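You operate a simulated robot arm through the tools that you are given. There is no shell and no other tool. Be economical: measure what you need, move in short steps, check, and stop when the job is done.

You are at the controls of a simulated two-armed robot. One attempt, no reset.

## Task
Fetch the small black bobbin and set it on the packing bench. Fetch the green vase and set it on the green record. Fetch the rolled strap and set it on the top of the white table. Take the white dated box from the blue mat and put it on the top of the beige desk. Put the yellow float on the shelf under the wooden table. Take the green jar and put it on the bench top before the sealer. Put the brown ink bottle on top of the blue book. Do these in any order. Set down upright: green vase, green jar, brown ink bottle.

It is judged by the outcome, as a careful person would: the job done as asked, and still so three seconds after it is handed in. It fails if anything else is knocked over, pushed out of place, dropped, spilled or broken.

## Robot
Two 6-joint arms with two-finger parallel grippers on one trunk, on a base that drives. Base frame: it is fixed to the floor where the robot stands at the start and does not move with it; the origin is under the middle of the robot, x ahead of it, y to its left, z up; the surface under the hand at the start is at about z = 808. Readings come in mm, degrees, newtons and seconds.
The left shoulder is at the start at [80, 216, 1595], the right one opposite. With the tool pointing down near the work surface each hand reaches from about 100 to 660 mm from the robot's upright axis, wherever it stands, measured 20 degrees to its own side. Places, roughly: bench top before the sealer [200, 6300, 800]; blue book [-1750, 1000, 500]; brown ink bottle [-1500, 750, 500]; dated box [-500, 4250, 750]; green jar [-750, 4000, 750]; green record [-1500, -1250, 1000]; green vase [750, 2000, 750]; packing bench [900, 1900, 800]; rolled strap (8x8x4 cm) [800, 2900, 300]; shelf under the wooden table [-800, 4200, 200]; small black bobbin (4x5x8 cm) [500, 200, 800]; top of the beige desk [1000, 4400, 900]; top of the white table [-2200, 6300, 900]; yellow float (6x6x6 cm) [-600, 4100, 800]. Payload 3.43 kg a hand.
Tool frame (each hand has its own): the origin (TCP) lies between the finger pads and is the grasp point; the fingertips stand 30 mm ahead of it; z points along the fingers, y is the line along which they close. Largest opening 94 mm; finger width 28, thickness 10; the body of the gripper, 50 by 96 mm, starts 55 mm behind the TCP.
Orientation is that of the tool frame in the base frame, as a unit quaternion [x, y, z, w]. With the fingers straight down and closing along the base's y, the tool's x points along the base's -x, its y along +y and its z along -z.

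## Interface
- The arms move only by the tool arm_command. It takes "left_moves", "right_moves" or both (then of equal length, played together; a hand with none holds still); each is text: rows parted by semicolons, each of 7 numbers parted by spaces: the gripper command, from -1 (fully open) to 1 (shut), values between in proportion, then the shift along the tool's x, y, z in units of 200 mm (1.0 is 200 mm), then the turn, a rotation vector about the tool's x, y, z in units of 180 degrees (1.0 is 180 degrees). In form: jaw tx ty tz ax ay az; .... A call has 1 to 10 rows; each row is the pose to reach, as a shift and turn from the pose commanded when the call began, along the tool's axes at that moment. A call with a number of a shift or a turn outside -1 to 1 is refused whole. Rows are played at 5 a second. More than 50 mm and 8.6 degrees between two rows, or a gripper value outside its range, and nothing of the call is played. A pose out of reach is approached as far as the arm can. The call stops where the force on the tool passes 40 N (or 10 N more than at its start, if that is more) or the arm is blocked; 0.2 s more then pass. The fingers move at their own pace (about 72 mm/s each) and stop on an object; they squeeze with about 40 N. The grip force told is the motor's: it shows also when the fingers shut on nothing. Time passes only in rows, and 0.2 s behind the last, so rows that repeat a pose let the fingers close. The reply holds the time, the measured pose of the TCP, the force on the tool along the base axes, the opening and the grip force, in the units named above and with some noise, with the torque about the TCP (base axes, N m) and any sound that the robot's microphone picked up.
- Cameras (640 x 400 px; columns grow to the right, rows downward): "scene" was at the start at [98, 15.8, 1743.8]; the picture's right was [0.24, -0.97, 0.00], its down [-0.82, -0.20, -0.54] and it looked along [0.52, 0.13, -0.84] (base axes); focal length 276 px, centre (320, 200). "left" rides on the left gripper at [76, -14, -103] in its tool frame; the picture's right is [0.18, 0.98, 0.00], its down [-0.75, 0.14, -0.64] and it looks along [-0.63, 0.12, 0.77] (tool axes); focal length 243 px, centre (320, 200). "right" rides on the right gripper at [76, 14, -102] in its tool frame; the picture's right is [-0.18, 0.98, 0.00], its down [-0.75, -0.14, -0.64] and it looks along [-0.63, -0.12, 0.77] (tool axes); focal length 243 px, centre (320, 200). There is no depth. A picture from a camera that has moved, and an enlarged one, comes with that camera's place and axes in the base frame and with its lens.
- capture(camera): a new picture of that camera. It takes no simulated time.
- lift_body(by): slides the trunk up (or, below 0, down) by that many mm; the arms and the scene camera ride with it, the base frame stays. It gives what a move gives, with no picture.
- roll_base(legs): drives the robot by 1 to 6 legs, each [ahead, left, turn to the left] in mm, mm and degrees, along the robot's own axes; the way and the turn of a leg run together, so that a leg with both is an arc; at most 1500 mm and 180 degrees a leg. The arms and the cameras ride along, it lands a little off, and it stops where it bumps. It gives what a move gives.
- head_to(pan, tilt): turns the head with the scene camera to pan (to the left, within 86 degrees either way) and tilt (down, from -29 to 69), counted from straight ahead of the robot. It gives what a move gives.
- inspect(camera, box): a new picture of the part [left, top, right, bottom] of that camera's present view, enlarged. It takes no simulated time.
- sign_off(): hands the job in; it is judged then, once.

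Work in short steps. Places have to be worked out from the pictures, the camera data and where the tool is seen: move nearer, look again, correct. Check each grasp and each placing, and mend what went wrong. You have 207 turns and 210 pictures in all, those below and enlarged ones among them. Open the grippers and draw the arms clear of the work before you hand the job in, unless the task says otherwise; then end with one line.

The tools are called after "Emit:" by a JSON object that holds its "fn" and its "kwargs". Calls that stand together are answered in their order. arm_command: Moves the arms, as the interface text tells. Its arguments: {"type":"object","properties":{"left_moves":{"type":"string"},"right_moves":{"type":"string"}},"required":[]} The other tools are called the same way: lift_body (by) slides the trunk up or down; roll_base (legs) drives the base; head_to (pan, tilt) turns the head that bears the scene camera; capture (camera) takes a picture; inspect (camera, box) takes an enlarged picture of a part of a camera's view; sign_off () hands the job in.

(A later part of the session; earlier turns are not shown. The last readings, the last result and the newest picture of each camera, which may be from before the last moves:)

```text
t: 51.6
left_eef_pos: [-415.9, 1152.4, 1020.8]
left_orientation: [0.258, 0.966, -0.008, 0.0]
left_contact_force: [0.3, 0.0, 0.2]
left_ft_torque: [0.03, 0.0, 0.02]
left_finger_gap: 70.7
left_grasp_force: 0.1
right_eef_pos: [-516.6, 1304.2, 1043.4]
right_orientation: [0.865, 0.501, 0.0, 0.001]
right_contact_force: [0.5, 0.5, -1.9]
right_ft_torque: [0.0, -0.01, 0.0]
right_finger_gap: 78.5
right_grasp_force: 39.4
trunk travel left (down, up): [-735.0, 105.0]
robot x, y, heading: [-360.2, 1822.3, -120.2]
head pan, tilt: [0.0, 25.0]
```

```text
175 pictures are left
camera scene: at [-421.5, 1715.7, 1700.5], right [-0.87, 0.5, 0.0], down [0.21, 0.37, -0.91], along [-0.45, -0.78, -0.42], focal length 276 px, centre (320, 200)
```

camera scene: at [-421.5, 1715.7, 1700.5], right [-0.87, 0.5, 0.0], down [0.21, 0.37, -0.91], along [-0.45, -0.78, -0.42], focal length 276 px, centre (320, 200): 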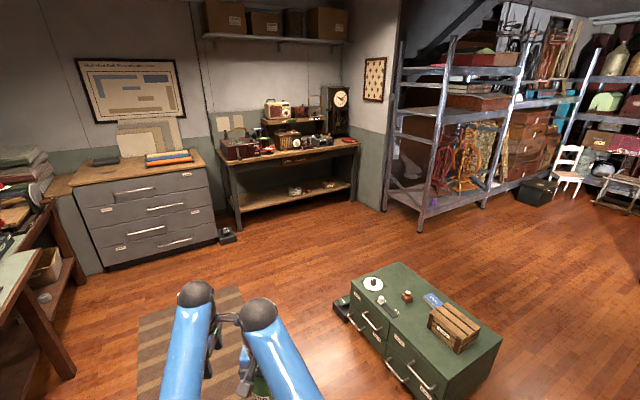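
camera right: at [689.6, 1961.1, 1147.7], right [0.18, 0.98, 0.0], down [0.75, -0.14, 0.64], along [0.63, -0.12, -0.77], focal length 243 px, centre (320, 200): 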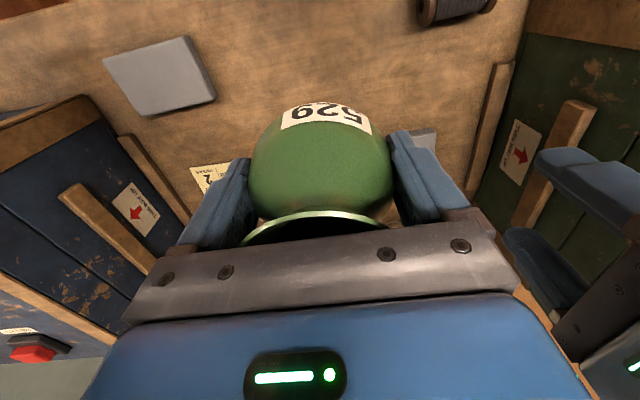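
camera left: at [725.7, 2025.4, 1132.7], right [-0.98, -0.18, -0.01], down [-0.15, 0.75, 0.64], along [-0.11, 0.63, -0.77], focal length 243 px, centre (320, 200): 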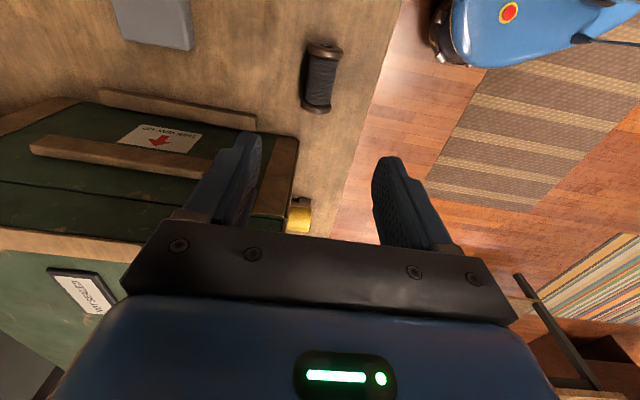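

I see the green drawer cabinet (ink bottle, blue book) and the table with the record at the far wall. Zooming in on both.

Emit:
{"fn": "inspect", "kwargs": {"camera": "scene", "box": [210, 80, 370, 200]}}

Emit:
{"fn": "inspect", "kwargs": {"camera": "scene", "box": [330, 250, 510, 390]}}

```text
3.33 times, centred on (290, 140) of scene
camera zoom: at [-421.5, 1715.7, 1700.5], right [-0.87, 0.5, 0.0], down [0.21, 0.37, -0.91], along [-0.45, -0.78, -0.42], focal length 921 px, centre (420, 400)
```

zoom: 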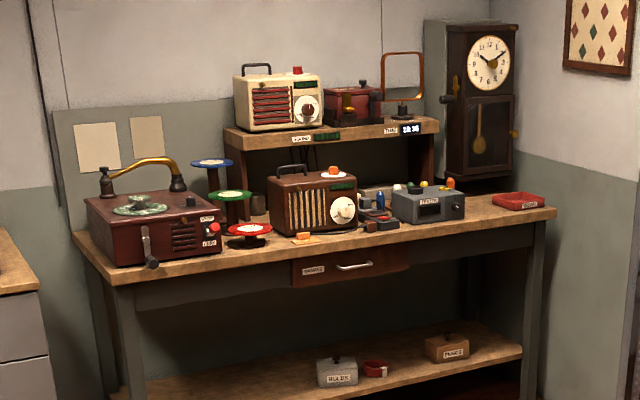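

```text
2.86 times, centred on (420, 320) of scene
camera zoom: at [-421.5, 1715.7, 1700.5], right [-0.87, 0.5, 0.0], down [0.21, 0.37, -0.91], along [-0.45, -0.78, -0.42], focal length 790 px, centre (34, -143)
```

zoom: 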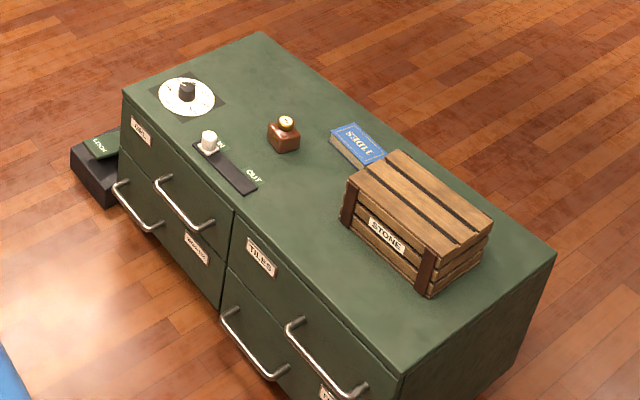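

Green record is the middle pedestal disc near [-1420, -1290, ~1010]; table front edge about y≈-940 at z≈900. I drive down the aisle at x≈-360, staying clear of the cabinet (x<-1275).

Emit:
{"fn": "roll_base", "kwargs": {"legs": [[0, 0, 30.2], [1500, 0, 0], [400, 0, 0]]}}

Emit:
{"fn": "lift_body", "kwargs": {"by": 90}}

Emit:
{"fn": "head_to", "kwargs": {"pan": -40, "tilt": 25}}

Emit:
{"fn": "capture", "kwargs": {"camera": "scene"}}

```text
t: 62.6
left_eef_pos: [-56.1, -687.1, 1022.6]
left_orientation: [-0.005, 1.0, -0.009, 0.002]
left_contact_force: [0.3, 0.9, 0.3]
left_ft_torque: [-0.04, 0.02, 0.0]
left_finger_gap: 70.4
left_grasp_force: 0.1
right_eef_pos: [-218.2, -606.2, 1045.9]
right_orientation: [0.704, 0.71, -0.002, 0.001]
right_contact_force: [-0.2, 0.2, -2.1]
right_ft_torque: [-0.01, -0.01, 0.0]
right_finger_gap: 78.6
right_grasp_force: 39.8
trunk travel left (down, up): [-735.0, 105.0]
robot x, y, heading: [-346.6, -82.2, -89.6]
head pan, tilt: [0.0, 25.0]
```

```text
t: 63.9
left_eef_pos: [-56.2, -688.5, 1110.9]
left_orientation: [-0.003, 1.0, -0.008, 0.001]
left_contact_force: [0.1, -0.1, -0.5]
left_ft_torque: [0.02, 0.03, 0.01]
left_finger_gap: 70.6
left_grasp_force: 0.0
right_eef_pos: [-217.8, -609.0, 1134.9]
right_orientation: [0.704, 0.711, 0.0, 0.001]
right_contact_force: [-0.5, -0.7, -2.9]
right_ft_torque: [0.01, -0.03, -0.01]
right_finger_gap: 78.6
right_grasp_force: 39.8
trunk travel left (down, up): [-825.0, 15.0]
robot x, y, heading: [-350.4, -80.1, -89.4]
head pan, tilt: [0.0, 25.0]
```

```text
t: 65.0
left_eef_pos: [-55.0, -689.0, 1110.2]
left_orientation: [-0.004, 1.0, -0.007, 0.002]
left_contact_force: [0.4, 0.0, 0.2]
left_ft_torque: [-0.02, 0.0, 0.0]
left_finger_gap: 70.4
left_grasp_force: 0.1
right_eef_pos: [-217.3, -609.0, 1134.7]
right_orientation: [0.704, 0.71, 0.0, 0.0]
right_contact_force: [0.5, -0.2, -2.7]
right_ft_torque: [-0.01, 0.01, -0.05]
right_finger_gap: 78.2
right_grasp_force: 40.1
trunk travel left (down, up): [-825.0, 15.0]
robot x, y, heading: [-348.1, -80.3, -89.7]
head pan, tilt: [-40.0, 25.0]
```

```text
172 pictures are left
camera scene: at [-404.7, -184.9, 1790.6], right [-0.77, 0.64, 0.0], down [0.27, 0.33, -0.91], along [-0.58, -0.7, -0.42], focal length 276 px, centre (320, 200)
```

scene: 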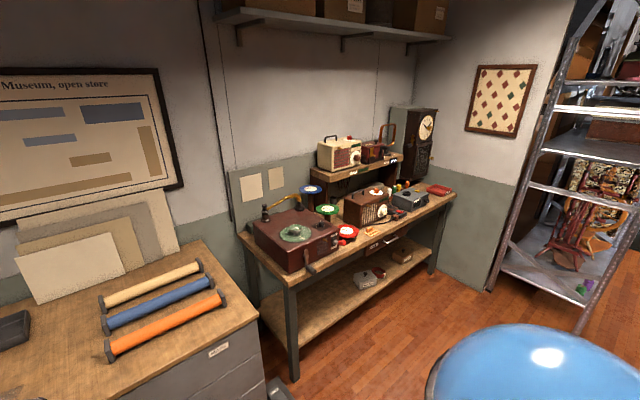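

Pulling the left arm in so that it stays clear of the record player, then strafing right and going closer.

Emit:
{"fn": "arm_command", "kwargs": {"left_moves": "-0.5 0 0.2 0 0 0 0; -0.5 0 0.4 0.03 0 0 0; -0.5 0 0.6 0.06 0 0 0; -0.5 0 0.8 0.1 0 0 0; -0.5 0 1 0.15 0 0 0; -0.5 0 1 0.15 0 0 0"}}

Emit:
{"fn": "roll_base", "kwargs": {"legs": [[0, -880, 0], [350, 0, 0]]}}

Emit:
{"fn": "head_to", "kwargs": {"pan": -10, "tilt": 40}}

Emit:
{"fn": "capture", "kwargs": {"camera": "scene"}}

```text
t: 66.4
left_eef_pos: [-54.4, -492.4, 1032.2]
left_orientation: [-0.004, 1.0, -0.009, 0.002]
left_contact_force: [0.7, 0.3, -0.1]
left_ft_torque: [-0.02, 0.0, -0.01]
left_finger_gap: 70.4
left_grasp_force: 0.0
left hand out of reach, approached as far as the arm can: row 1, 2, 3, 4, 5, 6
right_eef_pos: [-218.1, -608.8, 1134.6]
right_orientation: [0.705, 0.709, 0.001, 0.0]
right_contact_force: [-0.1, -0.2, -2.8]
right_ft_torque: [0.05, 0.0, -0.01]
right_finger_gap: 78.1
right_grasp_force: 39.8
trunk travel left (down, up): [-825.0, 15.0]
robot x, y, heading: [-346.3, -84.0, -89.7]
head pan, tilt: [-40.0, 25.0]
```

```text
t: 72.9
left_eef_pos: [-940.2, -845.7, 1034.2]
left_orientation: [-0.005, 1.0, -0.01, 0.002]
left_contact_force: [0.0, -0.2, 0.6]
left_ft_torque: [-0.06, 0.01, -0.03]
left_finger_gap: 70.7
left_grasp_force: 0.2
right_eef_pos: [-1103.3, -962.1, 1135.9]
right_orientation: [0.703, 0.711, -0.002, 0.001]
right_contact_force: [0.7, 0.2, -2.1]
right_ft_torque: [0.01, 0.0, 0.01]
right_finger_gap: 78.3
right_grasp_force: 40.6
trunk travel left (down, up): [-825.0, 15.0]
robot x, y, heading: [-1234.5, -438.0, -89.9]
head pan, tilt: [-40.0, 25.0]
```

```text
t: 73.9
left_eef_pos: [-940.1, -846.2, 1033.1]
left_orientation: [-0.005, 1.0, -0.008, 0.001]
left_contact_force: [-0.2, -0.1, 0.1]
left_ft_torque: [0.03, 0.0, 0.01]
left_finger_gap: 70.2
left_grasp_force: 0.1
right_eef_pos: [-1103.0, -963.7, 1134.5]
right_orientation: [0.704, 0.71, 0.0, 0.0]
right_contact_force: [-1.1, 0.1, -2.4]
right_ft_torque: [-0.01, 0.03, 0.0]
right_finger_gap: 78.1
right_grasp_force: 39.9
trunk travel left (down, up): [-825.0, 15.0]
robot x, y, heading: [-1231.7, -437.4, -89.7]
head pan, tilt: [-10.0, 40.0]
```

```text
171 pictures are left
camera scene: at [-1246.4, -553.5, 1767.2], right [-0.99, 0.17, 0.0], down [0.11, 0.63, -0.77], along [-0.13, -0.75, -0.64], focal length 276 px, centre (320, 200)
```

scene: 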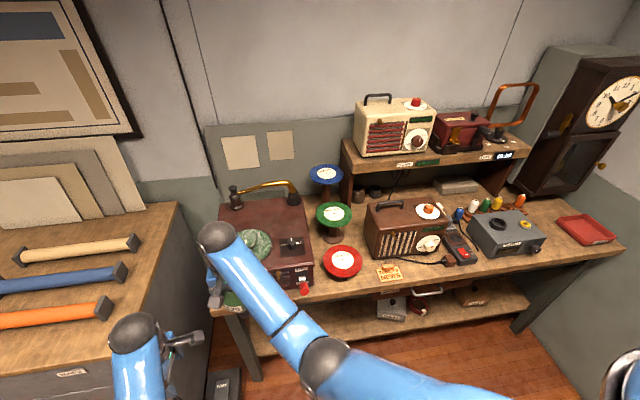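

Record at about [-1443, -1360, 1000], straight ahead of the right shoulder. I first bring the vase across to x≈-1440 while still in front of the table.

Emit:
{"fn": "arm_command", "kwargs": {"right_moves": "1 0 -0.2 0 0 0 0; 1 0 -0.4 0 0 0 0; 1 0 -0.6 0 0 0 0; 1 0 -0.8 0 0 0 0; 1 0 -1 0 0 0 0; 1 0 -1 0 0 0 0"}}

Emit:
{"fn": "arm_command", "kwargs": {"right_moves": "1 0 -0.2 0 0 0 0; 1 0 -0.4 0 0 0 0; 1 0 -0.6 0 0 0 0; 1 0 -0.7 0 0 0 0; 1 0 -0.7 0 0 0 0"}}

Emit:
{"fn": "roll_base", "kwargs": {"legs": [[200, 0, 0]]}}

Emit:
{"fn": "capture", "kwargs": {"camera": "scene"}}

Emit:
{"fn": "capture", "kwargs": {"camera": "right"}}

```text
t: 75.3
left_eef_pos: [-941.1, -846.6, 1033.0]
left_orientation: [-0.005, 1.0, -0.009, 0.001]
left_contact_force: [-0.5, 0.1, 0.1]
left_ft_torque: [-0.04, 0.0, -0.04]
left_finger_gap: 70.5
left_grasp_force: 0.1
right_eef_pos: [-1296.1, -993.0, 1081.2]
right_orientation: [0.704, 0.71, -0.001, 0.0]
right_contact_force: [0.3, -0.6, -3.3]
right_ft_torque: [0.05, 0.01, 0.02]
right_finger_gap: 78.0
right_grasp_force: 39.5
right hand out of reach, approached as far as the arm can: row 1, 2, 3, 4, 5, 6
trunk travel left (down, up): [-825.0, 15.0]
robot x, y, heading: [-1234.1, -436.9, -89.6]
head pan, tilt: [-10.0, 40.0]
```

```text
t: 76.5
left_eef_pos: [-941.0, -846.8, 1032.5]
left_orientation: [-0.006, 1.0, -0.008, 0.002]
left_contact_force: [0.6, -0.1, -0.3]
left_ft_torque: [0.0, -0.03, 0.03]
left_finger_gap: 70.6
left_grasp_force: 0.1
right_eef_pos: [-1435.6, -1001.1, 1072.9]
right_orientation: [0.703, 0.711, 0.0, 0.001]
right_contact_force: [0.0, -0.8, -2.5]
right_ft_torque: [0.02, 0.01, 0.03]
right_finger_gap: 78.1
right_grasp_force: 40.3
right hand out of reach, approached as far as the arm can: row 1, 2, 3, 4, 5
trunk travel left (down, up): [-825.0, 15.0]
robot x, y, heading: [-1232.2, -436.7, -89.4]
head pan, tilt: [-10.0, 40.0]
```

```text
t: 78.1
left_eef_pos: [-937.6, -1042.6, 1033.9]
left_orientation: [-0.006, 1.0, -0.01, 0.002]
left_contact_force: [-0.2, 0.1, -0.7]
left_ft_torque: [-0.02, -0.02, 0.0]
left_finger_gap: 70.6
left_grasp_force: 0.1
right_eef_pos: [-1431.4, -1197.2, 1074.6]
right_orientation: [0.703, 0.711, -0.002, 0.002]
right_contact_force: [-0.5, 0.9, -2.9]
right_ft_torque: [0.02, 0.01, 0.02]
right_finger_gap: 77.9
right_grasp_force: 40.0
trunk travel left (down, up): [-825.0, 15.0]
robot x, y, heading: [-1231.6, -636.4, -89.5]
head pan, tilt: [-10.0, 40.0]
```

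```text
170 pictures are left
camera scene: at [-1244.6, -746.0, 1767.8], right [-0.99, 0.16, 0.0], down [0.1, 0.63, -0.77], along [-0.12, -0.76, -0.64], focal length 276 px, centre (320, 200)
```

scene: 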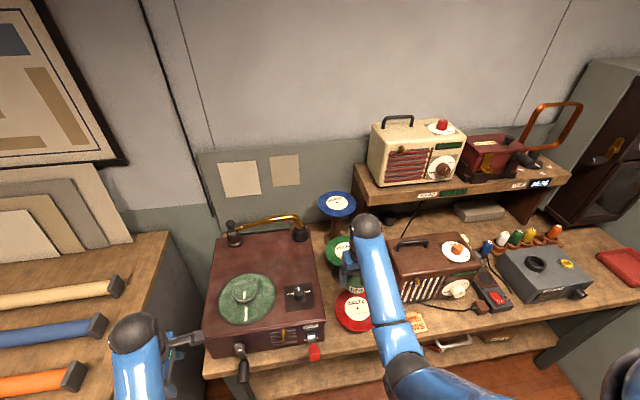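

```text
169 pictures are left
camera right: at [-1417.9, -1121.7, 1177.4], right [0.99, -0.17, 0.0], down [-0.13, -0.75, 0.65], along [-0.11, -0.64, -0.76], focal length 243 px, centre (320, 200)
```

right: 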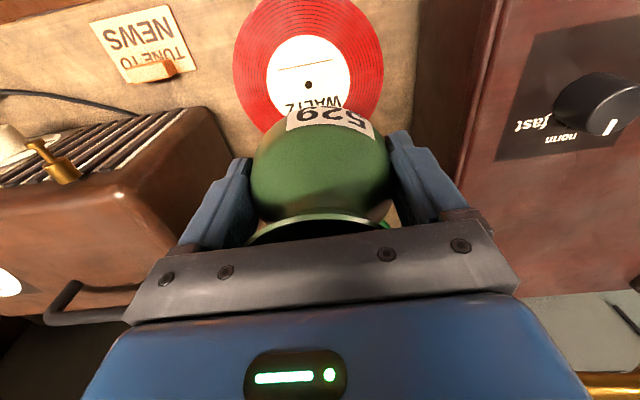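

Zooming on the records.

Emit:
{"fn": "inspect", "kwargs": {"camera": "scene", "box": [290, 170, 430, 340]}}

```text
2.35 times, centred on (360, 255) of scene
camera zoom: at [-1244.6, -746.0, 1767.8], right [-0.99, 0.16, 0.0], down [0.1, 0.63, -0.77], along [-0.12, -0.76, -0.64], focal length 650 px, centre (226, 71)
```

zoom: 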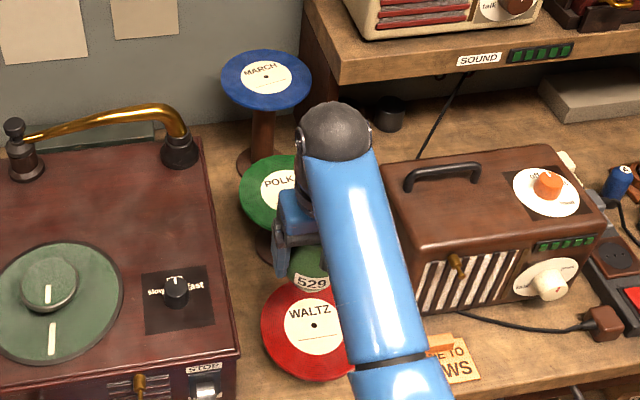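

Record centre at about [-1438, -1357, 1003]. Raising the trunk 15 mm, pulling the left hand back a bit, and moving nearer by 60 mm.

Emit:
{"fn": "lift_body", "kwargs": {"by": 15}}

Emit:
{"fn": "arm_command", "kwargs": {"left_moves": "-0.5 0 0.15 0 0 0 0; -0.5 0 0.3 0 0 0 0; -0.5 0 0.4 0 0 0 0; -0.5 0 0.4 0 0 0 0", "right_moves": "1 0 0 0 0 0 0; 1 -0.1 -0.03 0 0 0 0; 1 -0.2 -0.03 0 0 0 0; 1 -0.2 -0.03 0 0 0 0"}}

```text
t: 78.7
left_eef_pos: [-936.0, -1044.9, 1048.6]
left_orientation: [-0.006, 1.0, -0.009, 0.002]
left_contact_force: [-0.5, 0.0, 0.5]
left_ft_torque: [0.0, -0.03, 0.01]
left_finger_gap: 70.3
left_grasp_force: 0.1
right_eef_pos: [-1431.8, -1198.6, 1088.8]
right_orientation: [0.702, 0.712, -0.001, 0.002]
right_contact_force: [0.9, 0.5, -2.1]
right_ft_torque: [-0.01, 0.02, 0.0]
right_finger_gap: 77.9
right_grasp_force: 40.3
trunk travel left (down, up): [-840.0, 0.0]
robot x, y, heading: [-1233.2, -637.5, -89.4]
head pan, tilt: [-10.0, 40.0]
```

```text
t: 79.7
left_eef_pos: [-937.8, -966.8, 1044.9]
left_orientation: [-0.006, 1.0, -0.009, 0.001]
left_contact_force: [-0.6, -1.3, -0.5]
left_ft_torque: [-0.01, -0.01, 0.0]
left_finger_gap: 70.4
left_grasp_force: 0.1
right_eef_pos: [-1437.5, -1241.2, 1086.0]
right_orientation: [0.703, 0.711, -0.001, 0.001]
right_contact_force: [0.0, -0.3, -2.1]
right_ft_torque: [0.03, 0.01, 0.01]
right_finger_gap: 78.0
right_grasp_force: 39.6
trunk travel left (down, up): [-840.0, 0.0]
robot x, y, heading: [-1229.1, -633.9, -89.5]
head pan, tilt: [-10.0, 40.0]
```

That was in reach. Rolling 70 mm nearer, then checking.

Emit:
{"fn": "roll_base", "kwargs": {"legs": [[70, 0, 0]]}}

Emit:
{"fn": "arm_command", "kwargs": {"right_moves": "1 -0.1 0 0 0 0 0; 1 -0.2 0 0 0 0 0; 1 -0.2 0 0 0 0 0"}}

Emit:
{"fn": "inspect", "kwargs": {"camera": "scene", "box": [290, 170, 430, 340]}}

Emit:
{"fn": "capture", "kwargs": {"camera": "right"}}

```text
t: 80.7
left_eef_pos: [-937.7, -1025.3, 1048.0]
left_orientation: [-0.006, 1.0, -0.014, 0.002]
left_contact_force: [0.2, 1.1, 1.5]
left_ft_torque: [-0.12, 0.02, 0.01]
left_finger_gap: 70.6
left_grasp_force: 0.1
right_eef_pos: [-1436.0, -1299.8, 1093.6]
right_orientation: [0.703, 0.712, -0.005, 0.004]
right_contact_force: [0.1, 1.7, -1.7]
right_ft_torque: [-0.08, -0.01, 0.03]
right_finger_gap: 78.2
right_grasp_force: 40.5
trunk travel left (down, up): [-840.0, 0.0]
robot x, y, heading: [-1226.6, -704.1, -89.3]
head pan, tilt: [-10.0, 40.0]
```

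```text
t: 81.5
left_eef_pos: [-937.5, -1032.0, 1046.5]
left_orientation: [-0.007, 1.0, -0.009, 0.002]
left_contact_force: [0.7, -0.2, 0.2]
left_ft_torque: [-0.03, 0.01, -0.02]
left_finger_gap: 70.4
left_grasp_force: 0.1
right_eef_pos: [-1436.6, -1346.1, 1087.8]
right_orientation: [0.703, 0.711, -0.001, 0.001]
right_contact_force: [-0.7, 0.1, -2.8]
right_ft_torque: [0.01, -0.01, 0.01]
right_finger_gap: 78.0
right_grasp_force: 39.9
trunk travel left (down, up): [-840.0, 0.0]
robot x, y, heading: [-1231.3, -706.2, -89.4]
head pan, tilt: [-10.0, 40.0]
```

```text
2.35 times, centred on (360, 255) of scene
camera zoom: at [-1243.8, -816.3, 1782.7], right [-0.99, 0.16, 0.0], down [0.1, 0.63, -0.77], along [-0.12, -0.76, -0.64], focal length 650 px, centre (226, 71)
```

zoom: 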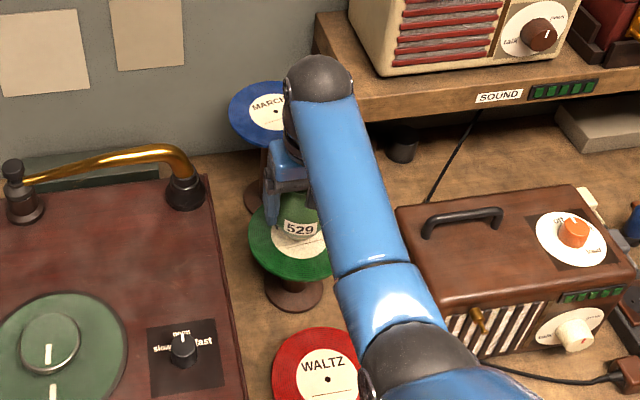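

```text
166 pictures are left
camera right: at [-1422.7, -1271.1, 1190.8], right [0.99, -0.17, 0.0], down [-0.13, -0.75, 0.64], along [-0.11, -0.64, -0.76], focal length 243 px, centre (320, 200)
```

right: 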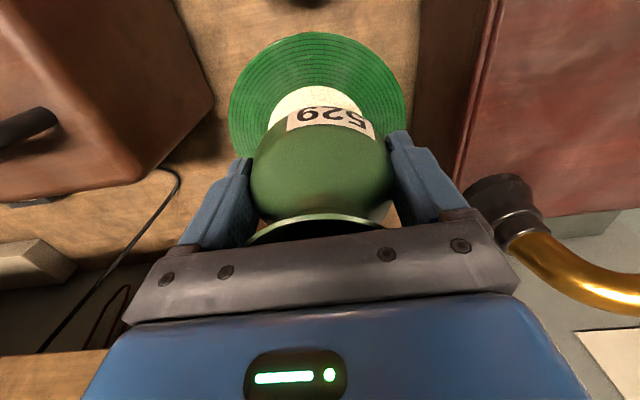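

Record centre ≈ [-1435, -1358]; vase is 12 mm short. Moving on and lowering to just above the disc.

Emit:
{"fn": "arm_command", "kwargs": {"right_moves": "1 -0.06 0 0 0 0 0; 1 -0.06 0 0.05 0 0 0; 1 -0.06 0 0.1 0 0 0; 1 -0.06 0 0.1 0 0 0"}}

Emit:
{"fn": "inspect", "kwargs": {"camera": "scene", "box": [300, 220, 400, 310]}}

Emit:
{"fn": "capture", "kwargs": {"camera": "right"}}

```text
t: 82.5
left_eef_pos: [-936.6, -1036.8, 1045.8]
left_orientation: [-0.006, 1.0, -0.007, 0.001]
left_contact_force: [0.2, -0.5, 0.1]
left_ft_torque: [0.02, -0.04, 0.0]
left_finger_gap: 70.4
left_grasp_force: 0.0
right_eef_pos: [-1434.3, -1361.7, 1067.7]
right_orientation: [0.703, 0.712, 0.0, 0.0]
right_contact_force: [0.5, 0.0, -1.3]
right_ft_torque: [0.0, 0.0, 0.0]
right_finger_gap: 77.7
right_grasp_force: 40.1
trunk travel left (down, up): [-840.0, 0.0]
robot x, y, heading: [-1228.3, -705.4, -89.6]
head pan, tilt: [-10.0, 40.0]
```

```text
4.44 times, centred on (350, 265) of scene
camera zoom: at [-1243.7, -822.9, 1782.2], right [-0.99, 0.16, 0.0], down [0.1, 0.64, -0.77], along [-0.12, -0.76, -0.64], focal length 1228 px, centre (187, -89)
```

zoom: 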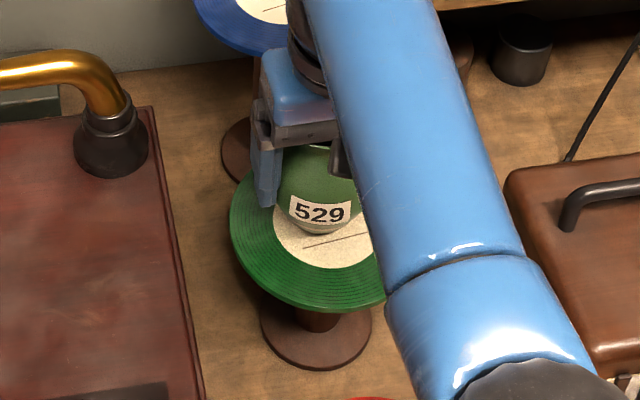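

```text
164 pictures are left
camera right: at [-1421.8, -1287.3, 1169.3], right [0.99, -0.17, 0.0], down [-0.13, -0.76, 0.64], along [-0.11, -0.63, -0.77], focal length 243 px, centre (320, 200)
```

right: 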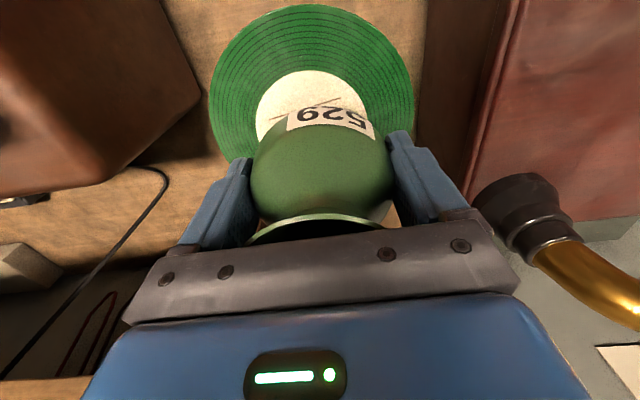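

Well centred. Creeping down to contact.

Emit:
{"fn": "arm_command", "kwargs": {"right_moves": "1 0 0 0.015 0 0 0; 1 0 0 0.025 0 0 0; 1 0 0 0.035 0 0 0; 1 0 0 0.045 0 0 0; 1 0 0 0.055 0 0 0"}}

```text
t: 83.7
left_eef_pos: [-937.3, -1034.5, 1044.7]
left_orientation: [-0.006, 1.0, -0.008, 0.001]
left_contact_force: [0.4, -0.1, 0.1]
left_ft_torque: [0.0, -0.02, 0.03]
left_finger_gap: 70.6
left_grasp_force: 0.2
right_eef_pos: [-1435.3, -1361.3, 1056.1]
right_orientation: [0.703, 0.711, -0.002, 0.001]
right_contact_force: [-0.5, 0.0, -2.8]
right_ft_torque: [0.02, -0.03, 0.0]
right_finger_gap: 78.0
right_grasp_force: 40.1
trunk travel left (down, up): [-840.0, 0.0]
robot x, y, heading: [-1232.1, -705.9, -89.1]
head pan, tilt: [-10.0, 40.0]
```

No contact yet (force unchanged); continuing 1–2 mm per row.

Emit:
{"fn": "arm_command", "kwargs": {"right_moves": "1 0 0 0.01 0 0 0; 1 0 0 0.02 0 0 0; 1 0 0 0.03 0 0 0; 1 0 0 0.04 0 0 0; 1 0 0 0.05 0 0 0"}}

Emit:
{"fn": "inspect", "kwargs": {"camera": "scene", "box": [300, 220, 400, 310]}}

```text
t: 84.9
left_eef_pos: [-936.5, -1032.3, 1046.4]
left_orientation: [-0.006, 1.0, -0.01, 0.002]
left_contact_force: [-0.9, 0.3, 0.5]
left_ft_torque: [0.01, 0.0, -0.01]
left_finger_gap: 70.6
left_grasp_force: 0.1
right_eef_pos: [-1434.7, -1360.8, 1052.6]
right_orientation: [0.703, 0.711, -0.006, 0.004]
right_contact_force: [-2.3, -1.1, 32.7]
right_ft_torque: [-0.11, 0.37, 0.07]
right_finger_gap: 78.0
right_grasp_force: 39.9
trunk travel left (down, up): [-840.0, 0.0]
robot x, y, heading: [-1233.0, -704.5, -89.3]
head pan, tilt: [-10.0, 40.0]
```

```text
4.44 times, centred on (350, 265) of scene
camera zoom: at [-1242.1, -815.0, 1783.2], right [-0.99, 0.16, 0.0], down [0.1, 0.63, -0.77], along [-0.12, -0.76, -0.64], focal length 1228 px, centre (187, -89)
```

zoom: 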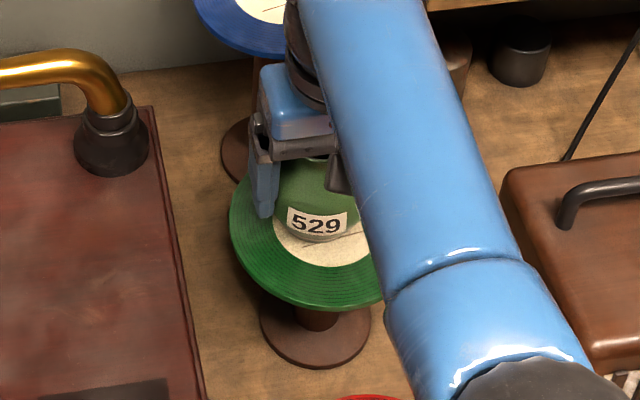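

Touching (33 N). Relieving a few mm, then opening gently.

Emit:
{"fn": "arm_command", "kwargs": {"right_moves": "1 0 0 -0.02 0 0 0; 1 0 0 -0.025 0 0 0; 0.4 0 0 -0.025 0 0 0; -0.7 0 0 -0.025 0 0 0; -1 0 0 -0.025 0 0 0; -1 0 0 -0.025 0 0 0"}}

Emit:
{"fn": "inspect", "kwargs": {"camera": "scene", "box": [300, 220, 400, 310]}}

Emit:
{"fn": "capture", "kwargs": {"camera": "right"}}

```text
t: 86.3
left_eef_pos: [-936.7, -1035.1, 1045.2]
left_orientation: [-0.006, 1.0, -0.008, 0.002]
left_contact_force: [0.2, 0.0, -0.5]
left_ft_torque: [-0.01, -0.01, 0.0]
left_finger_gap: 70.6
left_grasp_force: 0.0
right_eef_pos: [-1435.2, -1362.0, 1051.5]
right_orientation: [0.702, 0.712, 0.0, 0.0]
right_contact_force: [0.6, -0.5, -0.6]
right_ft_torque: [0.01, -0.03, -0.01]
right_finger_gap: 94.1
right_grasp_force: 0.0
trunk travel left (down, up): [-840.0, 0.0]
robot x, y, heading: [-1230.4, -703.6, -89.3]
head pan, tilt: [-10.0, 40.0]
```

```text
4.44 times, centred on (350, 265) of scene
camera zoom: at [-1243.4, -821.0, 1782.2], right [-0.99, 0.16, 0.0], down [0.1, 0.63, -0.77], along [-0.12, -0.76, -0.64], focal length 1228 px, centre (187, -89)
```

zoom: 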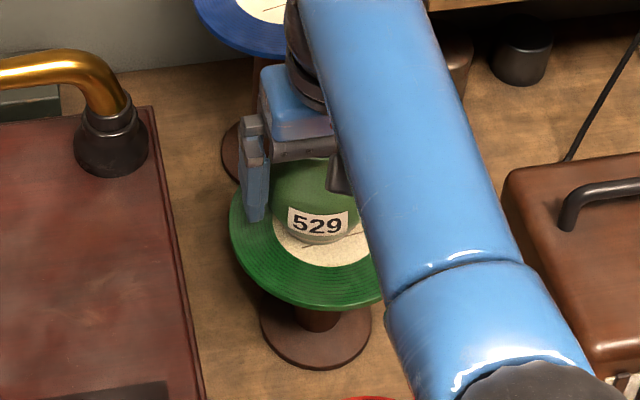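

```text
161 pictures are left
camera right: at [-1421.1, -1286.1, 1154.0], right [0.99, -0.17, 0.0], down [-0.13, -0.76, 0.64], along [-0.11, -0.63, -0.77], focal length 243 px, centre (320, 200)
```

right: 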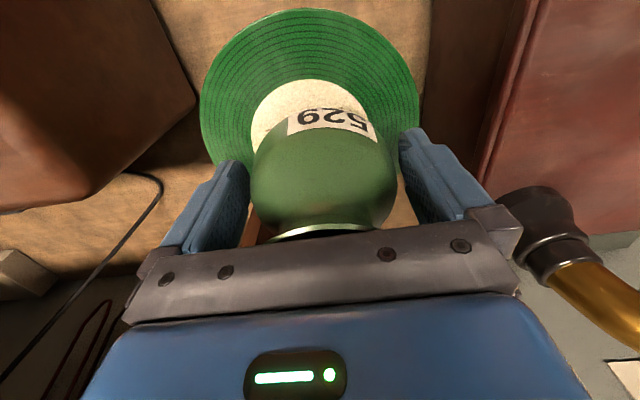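

Released, vase stands. Raising 30 mm, then sliding the hand straight back (fingers flank the vase).

Emit:
{"fn": "arm_command", "kwargs": {"right_moves": "-1 0 0 -0.08 0 0 0; -1 0 0 -0.15 0 0 0; -1 0.1 0 -0.15 0 0 0; -1 0.25 0 -0.15 0 0 0; -1 0.4 0 -0.15 0 0 0; -1 0.55 0 -0.15 0 0 0; -1 0.7 0 -0.15 0 0 0; -1 0.7 0 -0.15 0 0 0"}}

Emit:
{"fn": "inspect", "kwargs": {"camera": "scene", "box": [280, 200, 420, 310]}}

Emit:
{"fn": "capture", "kwargs": {"camera": "right"}}

```text
t: 88.1
left_eef_pos: [-936.9, -1035.1, 1046.1]
left_orientation: [-0.006, 1.0, -0.008, 0.003]
left_contact_force: [0.4, -0.9, -0.1]
left_ft_torque: [0.0, 0.02, 0.02]
left_finger_gap: 70.5
left_grasp_force: 0.1
right_eef_pos: [-1436.6, -1228.1, 1067.3]
right_orientation: [0.702, 0.712, -0.001, 0.002]
right_contact_force: [0.5, -0.2, 0.7]
right_ft_torque: [-0.01, 0.0, 0.0]
right_finger_gap: 94.2
right_grasp_force: 0.0
right hand out of reach, approached as far as the arm can: row 6, 7, 8
trunk travel left (down, up): [-840.0, 0.0]
robot x, y, heading: [-1229.2, -705.7, -89.4]
head pan, tilt: [-10.0, 40.0]
```

```text
3.64 times, centred on (350, 255) of scene
camera zoom: at [-1243.6, -821.0, 1782.3], right [-0.99, 0.16, 0.0], down [0.1, 0.63, -0.77], along [-0.12, -0.76, -0.64], focal length 1005 px, centre (211, 0)
```

zoom: 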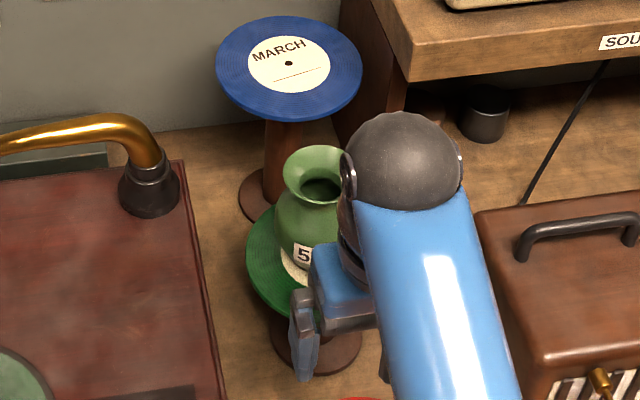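

```text
159 pictures are left
camera right: at [-1422.8, -1152.2, 1170.6], right [0.99, -0.17, 0.0], down [-0.13, -0.75, 0.64], along [-0.11, -0.64, -0.76], focal length 243 px, centre (320, 200)
```

right: 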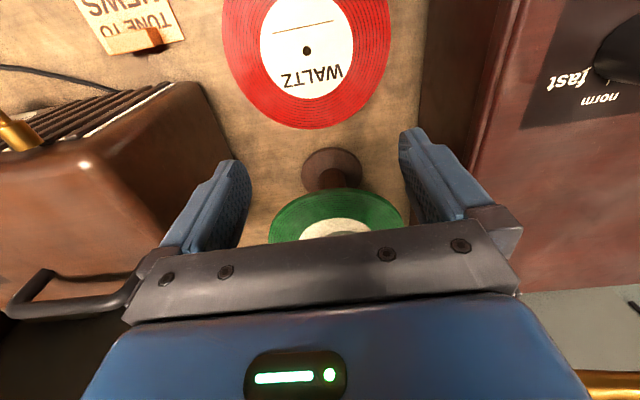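

Vase stands upright on the green record. Backing off and turning to face north-west to plan the way to the drawer cabinet.

Emit:
{"fn": "roll_base", "kwargs": {"legs": [[-550, 0, 0], [0, 0, -130]]}}

Emit:
{"fn": "head_to", "kwargs": {"pan": 0, "tilt": 30}}

Emit:
{"fn": "capture", "kwargs": {"camera": "scene"}}

```text
t: 96.6
left_eef_pos: [-1676.3, -175.4, 1045.9]
left_orientation: [0.9, 0.436, -0.005, -0.006]
left_contact_force: [0.5, -0.1, 0.3]
left_ft_torque: [0.0, 0.01, -0.01]
left_finger_gap: 70.6
left_grasp_force: 0.1
right_eef_pos: [-1511.6, 333.8, 1068.4]
right_orientation: [0.944, -0.329, -0.002, -0.001]
right_contact_force: [0.0, 0.0, 0.6]
right_ft_torque: [-0.01, -0.03, 0.0]
right_finger_gap: 94.2
right_grasp_force: 0.1
trunk travel left (down, up): [-840.0, 0.0]
robot x, y, heading: [-1232.4, -155.4, 141.6]
head pan, tilt: [-10.0, 40.0]
```

```text
t: 97.3
left_eef_pos: [-1676.6, -174.9, 1046.0]
left_orientation: [0.9, 0.436, -0.005, -0.006]
left_contact_force: [0.5, 0.9, 0.3]
left_ft_torque: [0.01, -0.01, -0.02]
left_finger_gap: 70.5
left_grasp_force: 0.1
right_eef_pos: [-1511.1, 334.6, 1068.7]
right_orientation: [0.945, -0.328, -0.001, -0.001]
right_contact_force: [-0.2, -0.6, -0.5]
right_ft_torque: [0.01, -0.01, 0.01]
right_finger_gap: 93.9
right_grasp_force: 0.1
trunk travel left (down, up): [-840.0, 0.0]
robot x, y, heading: [-1235.3, -153.7, 141.7]
head pan, tilt: [0.0, 30.0]
```

```text
158 pictures are left
camera scene: at [-1329.9, -80.8, 1797.6], right [0.62, 0.78, 0.0], down [0.39, -0.31, -0.87], along [-0.68, 0.54, -0.5], focal length 276 px, centre (320, 200)
```

scene: 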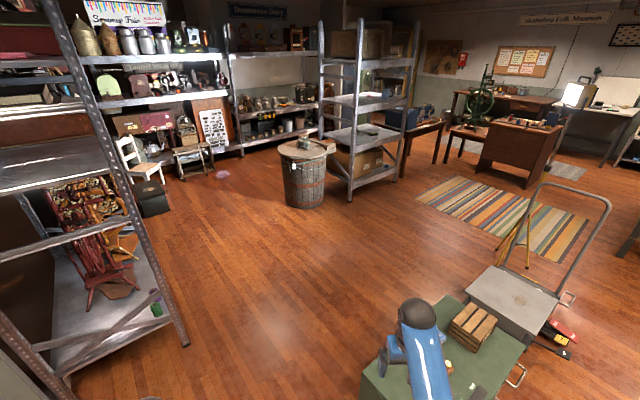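

Floor west of the cabinet is free. Driving around to its west side, then facing east.

Emit:
{"fn": "roll_base", "kwargs": {"legs": [[0, 0, 18.3], [950, 0, 0], [0, 0, -70], [780, 0, 0], [0, 0, -90]]}}

Emit:
{"fn": "head_to", "kwargs": {"pan": 0, "tilt": 55}}

Emit:
{"fn": "capture", "kwargs": {"camera": "scene"}}

```text
t: 113.9
left_eef_pos: [-1830.7, 1249.3, 1044.6]
left_orientation: [0.731, -0.683, 0.004, -0.006]
left_contact_force: [0.5, 0.0, -0.4]
left_ft_torque: [-0.02, -0.01, 0.04]
left_finger_gap: 70.3
left_grasp_force: 0.0
right_eef_pos: [-1610.3, 761.4, 1067.3]
right_orientation: [-0.034, 0.999, 0.0, 0.001]
right_contact_force: [0.1, 0.1, -0.1]
right_ft_torque: [-0.04, -0.01, 0.0]
right_finger_gap: 94.3
right_grasp_force: 0.0
trunk travel left (down, up): [-840.0, 0.0]
robot x, y, heading: [-2144.6, 937.2, 3.6]
head pan, tilt: [0.0, 30.0]
```

```text
t: 114.8
left_eef_pos: [-1829.3, 1248.7, 1045.9]
left_orientation: [0.731, -0.682, 0.003, -0.008]
left_contact_force: [0.2, 0.9, 0.5]
left_ft_torque: [-0.02, 0.02, -0.02]
left_finger_gap: 70.5
left_grasp_force: 0.1
right_eef_pos: [-1610.0, 760.5, 1067.9]
right_orientation: [-0.034, 0.999, 0.001, 0.003]
right_contact_force: [0.1, 0.2, 0.1]
right_ft_torque: [-0.03, 0.0, -0.01]
right_finger_gap: 93.8
right_grasp_force: 0.1
trunk travel left (down, up): [-840.0, 0.0]
robot x, y, heading: [-2140.0, 937.4, 3.7]
head pan, tilt: [0.0, 55.0]
```

```text
157 pictures are left
camera scene: at [-2040.2, 943.8, 1761.7], right [0.07, -1.0, 0.0], down [-0.82, -0.05, -0.57], along [0.57, 0.04, -0.82], focal length 276 px, centre (320, 200)
```

scene: 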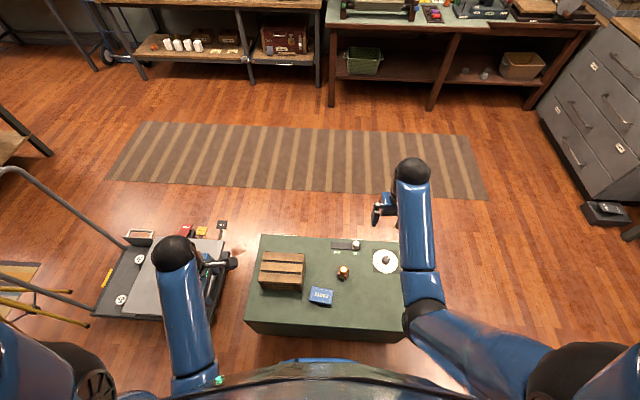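

Two views agree: cabinet top z≈400, ink bottle ≈ [-1534, 873], book ≈ [-1660, 966]. Lowering the trunk 400 mm.

Emit:
{"fn": "lift_body", "kwargs": {"by": -400}}

Emit:
{"fn": "capture", "kwargs": {"camera": "scene"}}

Emit:
{"fn": "capture", "kwargs": {"camera": "right"}}

```text
t: 118.6
left_eef_pos: [-1829.4, 1249.0, 645.5]
left_orientation: [0.731, -0.683, 0.005, -0.007]
left_contact_force: [0.1, 0.9, 0.3]
left_ft_torque: [0.01, 0.01, -0.04]
left_finger_gap: 70.7
left_grasp_force: 0.1
right_eef_pos: [-1610.3, 761.6, 667.1]
right_orientation: [-0.034, 0.999, 0.0, 0.001]
right_contact_force: [0.4, -1.0, -0.5]
right_ft_torque: [-0.01, -0.02, -0.01]
right_finger_gap: 94.0
right_grasp_force: 0.1
trunk travel left (down, up): [-440.0, 400.0]
robot x, y, heading: [-2144.6, 938.1, 3.8]
head pan, tilt: [0.0, 55.0]
```

```text
156 pictures are left
camera scene: at [-2040.4, 943.9, 1361.7], right [0.07, -1.0, 0.0], down [-0.82, -0.05, -0.57], along [0.57, 0.04, -0.82], focal length 276 px, centre (320, 200)
```

scene: 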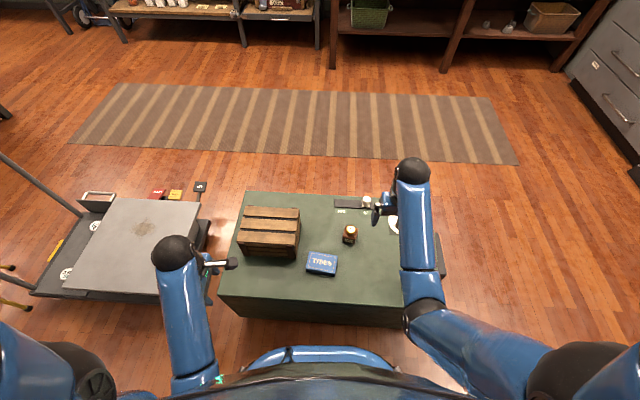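

```text
155 pictures are left
camera right: at [-1687.1, 768.7, 770.7], right [0.12, 0.99, 0.0], down [0.76, -0.09, 0.64], along [0.64, -0.07, -0.76], focal length 243 px, centre (320, 200)
```

right: 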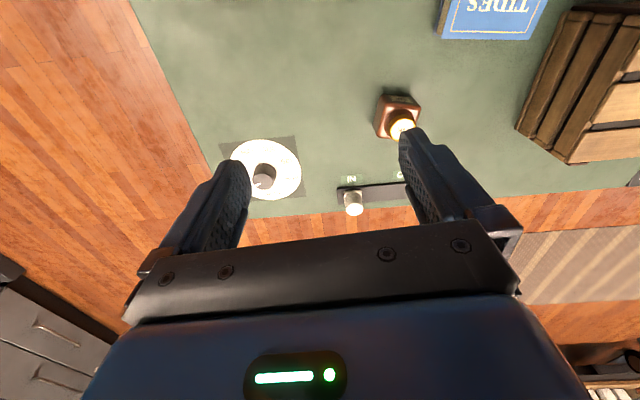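

Cap at about [-1532, 867, 447]. Moving the right hand above the bottle and part-way down.

Emit:
{"fn": "arm_command", "kwargs": {"right_moves": "-1 -0.1 0.12 0 0 0 0; -1 -0.2 0.25 0 0 0 0; -1 -0.3 0.37 0 0 0 0; -1 -0.425 0.5 0 0 0 0; -1 -0.425 0.5 0.2 0 0 0; -1 -0.425 0.5 0.4 0 0 0; -1 -0.425 0.5 0.6 0 0 0; -1 -0.425 0.5 0.6 0 0 0"}}

Emit:
{"fn": "capture", "kwargs": {"camera": "right"}}

Emit:
{"fn": "inspect", "kwargs": {"camera": "scene", "box": [220, 180, 460, 330]}}

```text
t: 120.4
left_eef_pos: [-1830.2, 1249.3, 645.1]
left_orientation: [0.731, -0.682, 0.005, -0.007]
left_contact_force: [0.2, 0.0, -0.4]
left_ft_torque: [0.03, 0.01, 0.04]
left_finger_gap: 70.1
left_grasp_force: 0.1
right_eef_pos: [-1531.8, 864.4, 550.3]
right_orientation: [-0.035, 0.999, 0.0, 0.001]
right_contact_force: [-0.3, 0.4, 0.3]
right_ft_torque: [-0.03, 0.0, 0.0]
right_finger_gap: 93.8
right_grasp_force: 0.1
trunk travel left (down, up): [-440.0, 400.0]
robot x, y, heading: [-2144.9, 938.0, 3.5]
head pan, tilt: [0.0, 55.0]
```

```text
154 pictures are left
camera right: at [-1608.7, 873.0, 652.1], right [0.12, 0.99, 0.0], down [0.76, -0.09, 0.64], along [0.64, -0.08, -0.76], focal length 243 px, centre (320, 200)
```

right: 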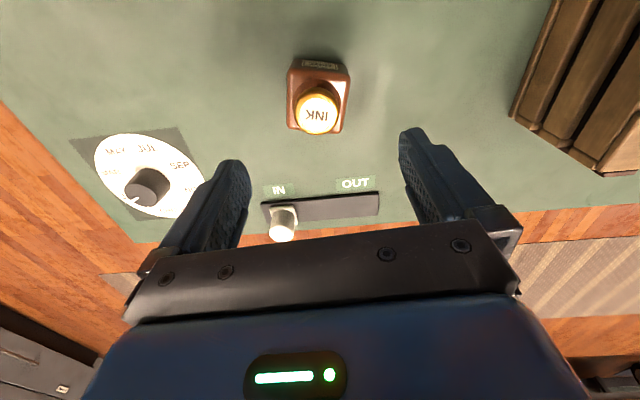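

```text
2.67 times, centred on (340, 255) of scene
camera zoom: at [-2040.7, 943.9, 1361.7], right [0.07, -1.0, 0.0], down [-0.82, -0.05, -0.57], along [0.57, 0.04, -0.82], focal length 737 px, centre (267, 53)
```

zoom: 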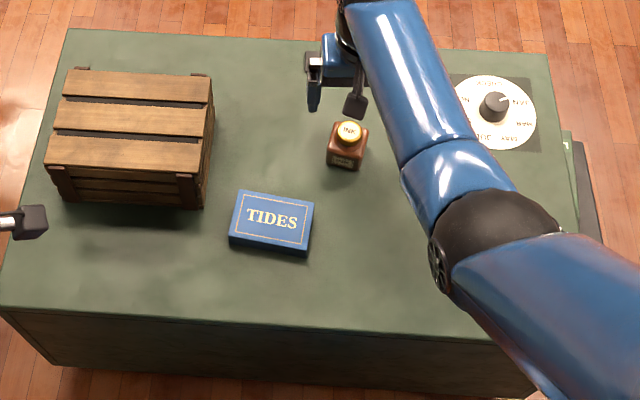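

Aligned. Lowering to z≈436 (tips just above the cabinet top) and closing on the body.

Emit:
{"fn": "arm_command", "kwargs": {"right_moves": "-0.6 0.015 -0.01 0.15 0 0 0; -0.6 0.015 -0.01 0.3 0 0 0; -0.6 0.015 -0.01 0.45 0 0 0; -0.6 0.015 -0.01 0.53 0 0 0; -0.6 0.015 -0.01 0.57 0 0 0; -0.6 0.015 -0.01 0.57 0 0 0; 1 0.015 -0.01 0.57 0 0 0; 1 0.015 -0.01 0.57 0 0 0; 1 0.015 -0.01 0.57 0 0 0; 1 0.015 -0.01 0.57 0 0 0"}}

Emit:
{"fn": "capture", "kwargs": {"camera": "right"}}

```text
t: 122.6
left_eef_pos: [-1830.5, 1248.5, 646.2]
left_orientation: [0.73, -0.683, 0.005, -0.009]
left_contact_force: [0.4, 0.1, -0.6]
left_ft_torque: [0.01, -0.01, 0.01]
left_finger_gap: 70.5
left_grasp_force: 0.2
right_eef_pos: [-1549.4, 860.1, 454.1]
right_orientation: [-0.034, 0.999, 0.0, 0.005]
right_contact_force: [5.4, -6.8, 21.6]
right_ft_torque: [-0.31, -0.02, 0.02]
right_finger_gap: 51.6
right_grasp_force: 40.2
right hand out of reach, approached as far as the arm can: row 3, 4, 5, 6, 7, 8, 9, 10
trunk travel left (down, up): [-440.0, 400.0]
robot x, y, heading: [-2142.3, 939.1, 3.8]
head pan, tilt: [0.0, 55.0]
```

```text
152 pictures are left
camera right: at [-1627.0, 867.7, 556.7], right [0.12, 0.99, 0.0], down [0.75, -0.09, 0.65], along [0.65, -0.08, -0.76], focal length 243 px, centre (320, 200)
```

right: 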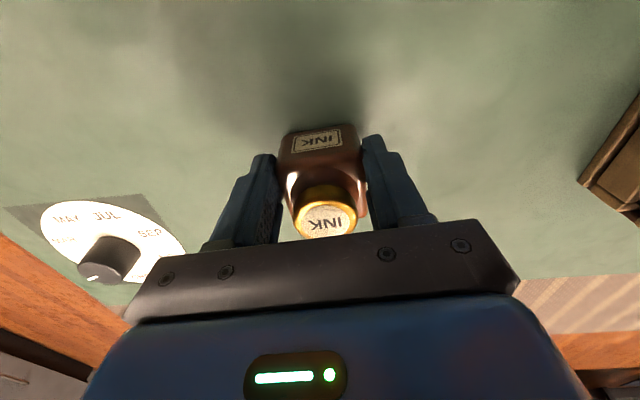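

The arm ran out of reach (too high, 15 mm short). Releasing, rising, then lowering the trunk further and rolling slightly closer.

Emit:
{"fn": "arm_command", "kwargs": {"right_moves": "0 0 0 0 0 0 0; -0.8 0 0 0 0 0 0; -0.8 0 0 0 0 0 0; -0.8 0 0 -0.15 0 0 0; -0.8 0 0 -0.35 0 0 0; -0.8 0 0 -0.55 0 0 0; -0.8 0 0 -0.75 0 0 0; -0.8 0 0 -0.75 0 0 0"}}

Emit:
{"fn": "lift_body", "kwargs": {"by": -80}}

Emit:
{"fn": "roll_base", "kwargs": {"legs": [[25, 0, -3.6]]}}

Emit:
{"fn": "capture", "kwargs": {"camera": "right"}}

```text
t: 124.4
left_eef_pos: [-1829.6, 1249.7, 644.3]
left_orientation: [0.731, -0.682, 0.003, -0.007]
left_contact_force: [0.9, -0.6, -0.2]
left_ft_torque: [0.01, -0.05, -0.02]
left_finger_gap: 70.3
left_grasp_force: 0.0
right_eef_pos: [-1548.8, 859.6, 601.2]
right_orientation: [-0.034, 0.999, 0.001, 0.002]
right_contact_force: [-0.9, 0.0, -0.9]
right_ft_torque: [0.01, -0.02, -0.04]
right_finger_gap: 84.7
right_grasp_force: 0.0
trunk travel left (down, up): [-440.0, 400.0]
robot x, y, heading: [-2141.7, 938.0, 3.5]
head pan, tilt: [0.0, 55.0]
```

```text
t: 125.6
left_eef_pos: [-1829.5, 1249.9, 566.1]
left_orientation: [0.731, -0.682, 0.004, -0.007]
left_contact_force: [-0.2, 0.6, -0.4]
left_ft_torque: [0.0, -0.03, 0.01]
left_finger_gap: 70.5
left_grasp_force: 0.1
right_eef_pos: [-1550.5, 859.4, 522.8]
right_orientation: [-0.034, 0.999, 0.0, 0.002]
right_contact_force: [-0.3, -0.2, -0.1]
right_ft_torque: [-0.02, 0.02, 0.04]
right_finger_gap: 84.6
right_grasp_force: 0.0
trunk travel left (down, up): [-360.0, 480.0]
robot x, y, heading: [-2143.1, 942.1, 3.8]
head pan, tilt: [0.0, 55.0]
```

```text
t: 126.4
left_eef_pos: [-1785.7, 1229.4, 564.9]
left_orientation: [0.709, -0.705, 0.004, -0.007]
left_contact_force: [0.6, -0.5, -0.9]
left_ft_torque: [0.01, -0.01, -0.06]
left_finger_gap: 70.2
left_grasp_force: 0.1
right_eef_pos: [-1531.5, 821.9, 522.3]
right_orientation: [-0.001, 1.0, 0.0, 0.002]
right_contact_force: [-0.2, 0.8, -0.7]
right_ft_torque: [-0.01, -0.02, 0.01]
right_finger_gap: 84.5
right_grasp_force: 0.0
trunk travel left (down, up): [-360.0, 480.0]
robot x, y, heading: [-2118.6, 939.6, 0.1]
head pan, tilt: [0.0, 55.0]
```

```text
151 pictures are left
camera right: at [-1607.6, 834.5, 623.9], right [0.18, 0.98, 0.0], down [0.75, -0.14, 0.64], along [0.63, -0.12, -0.76], focal length 243 px, centre (320, 200)
```

right: 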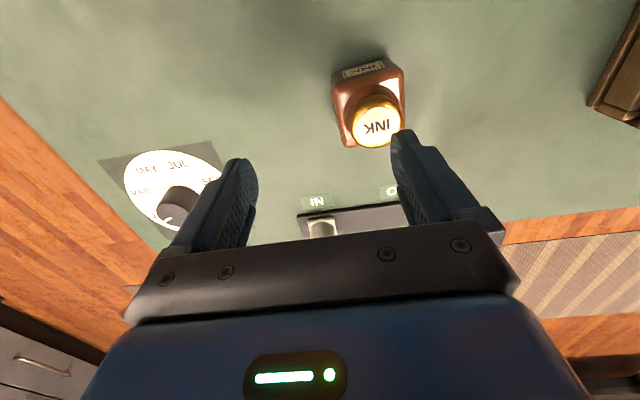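

Bottle at about [-1531, 862]; moving over and down to z≈436, then closing.

Emit:
{"fn": "arm_command", "kwargs": {"right_moves": "-0.8 0 0.1 0 0 0 0; -0.8 0.01 0.2 0 0 0 0; -0.8 0.01 0.2 0.15 0 0 0; -0.8 0.01 0.2 0.3 0 0 0; -0.8 0.01 0.2 0.38 0 0 0; -0.8 0.01 0.2 0.43 0 0 0; -0.8 0.01 0.2 0.43 0 0 0"}}

Emit:
{"fn": "capture", "kwargs": {"camera": "right"}}

```text
t: 128.0
left_eef_pos: [-1786.9, 1228.8, 566.6]
left_orientation: [0.708, -0.706, 0.005, -0.007]
left_contact_force: [-0.7, -0.6, 0.3]
left_ft_torque: [-0.02, 0.02, -0.01]
left_finger_gap: 70.5
left_grasp_force: 0.0
right_eef_pos: [-1532.5, 863.4, 435.6]
right_orientation: [-0.003, 1.0, 0.0, 0.001]
right_contact_force: [0.8, -0.5, -0.5]
right_ft_torque: [0.0, 0.0, 0.03]
right_finger_gap: 84.6
right_grasp_force: 0.1
trunk travel left (down, up): [-360.0, 480.0]
robot x, y, heading: [-2117.0, 941.1, 0.2]
head pan, tilt: [0.0, 55.0]
```

```text
150 pictures are left
camera right: at [-1609.2, 875.6, 538.1], right [0.18, 0.98, 0.0], down [0.75, -0.14, 0.64], along [0.63, -0.12, -0.76], focal length 243 px, centre (320, 200)
```

right: 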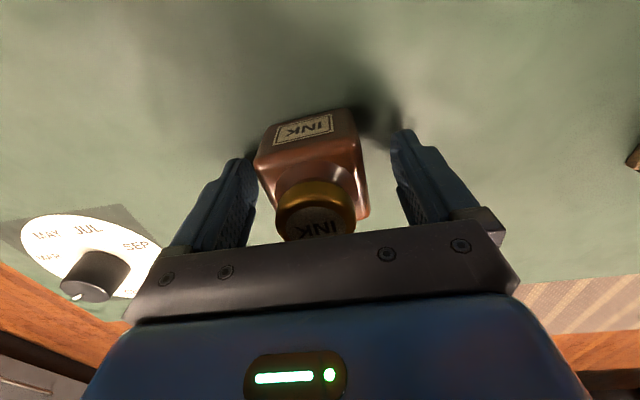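

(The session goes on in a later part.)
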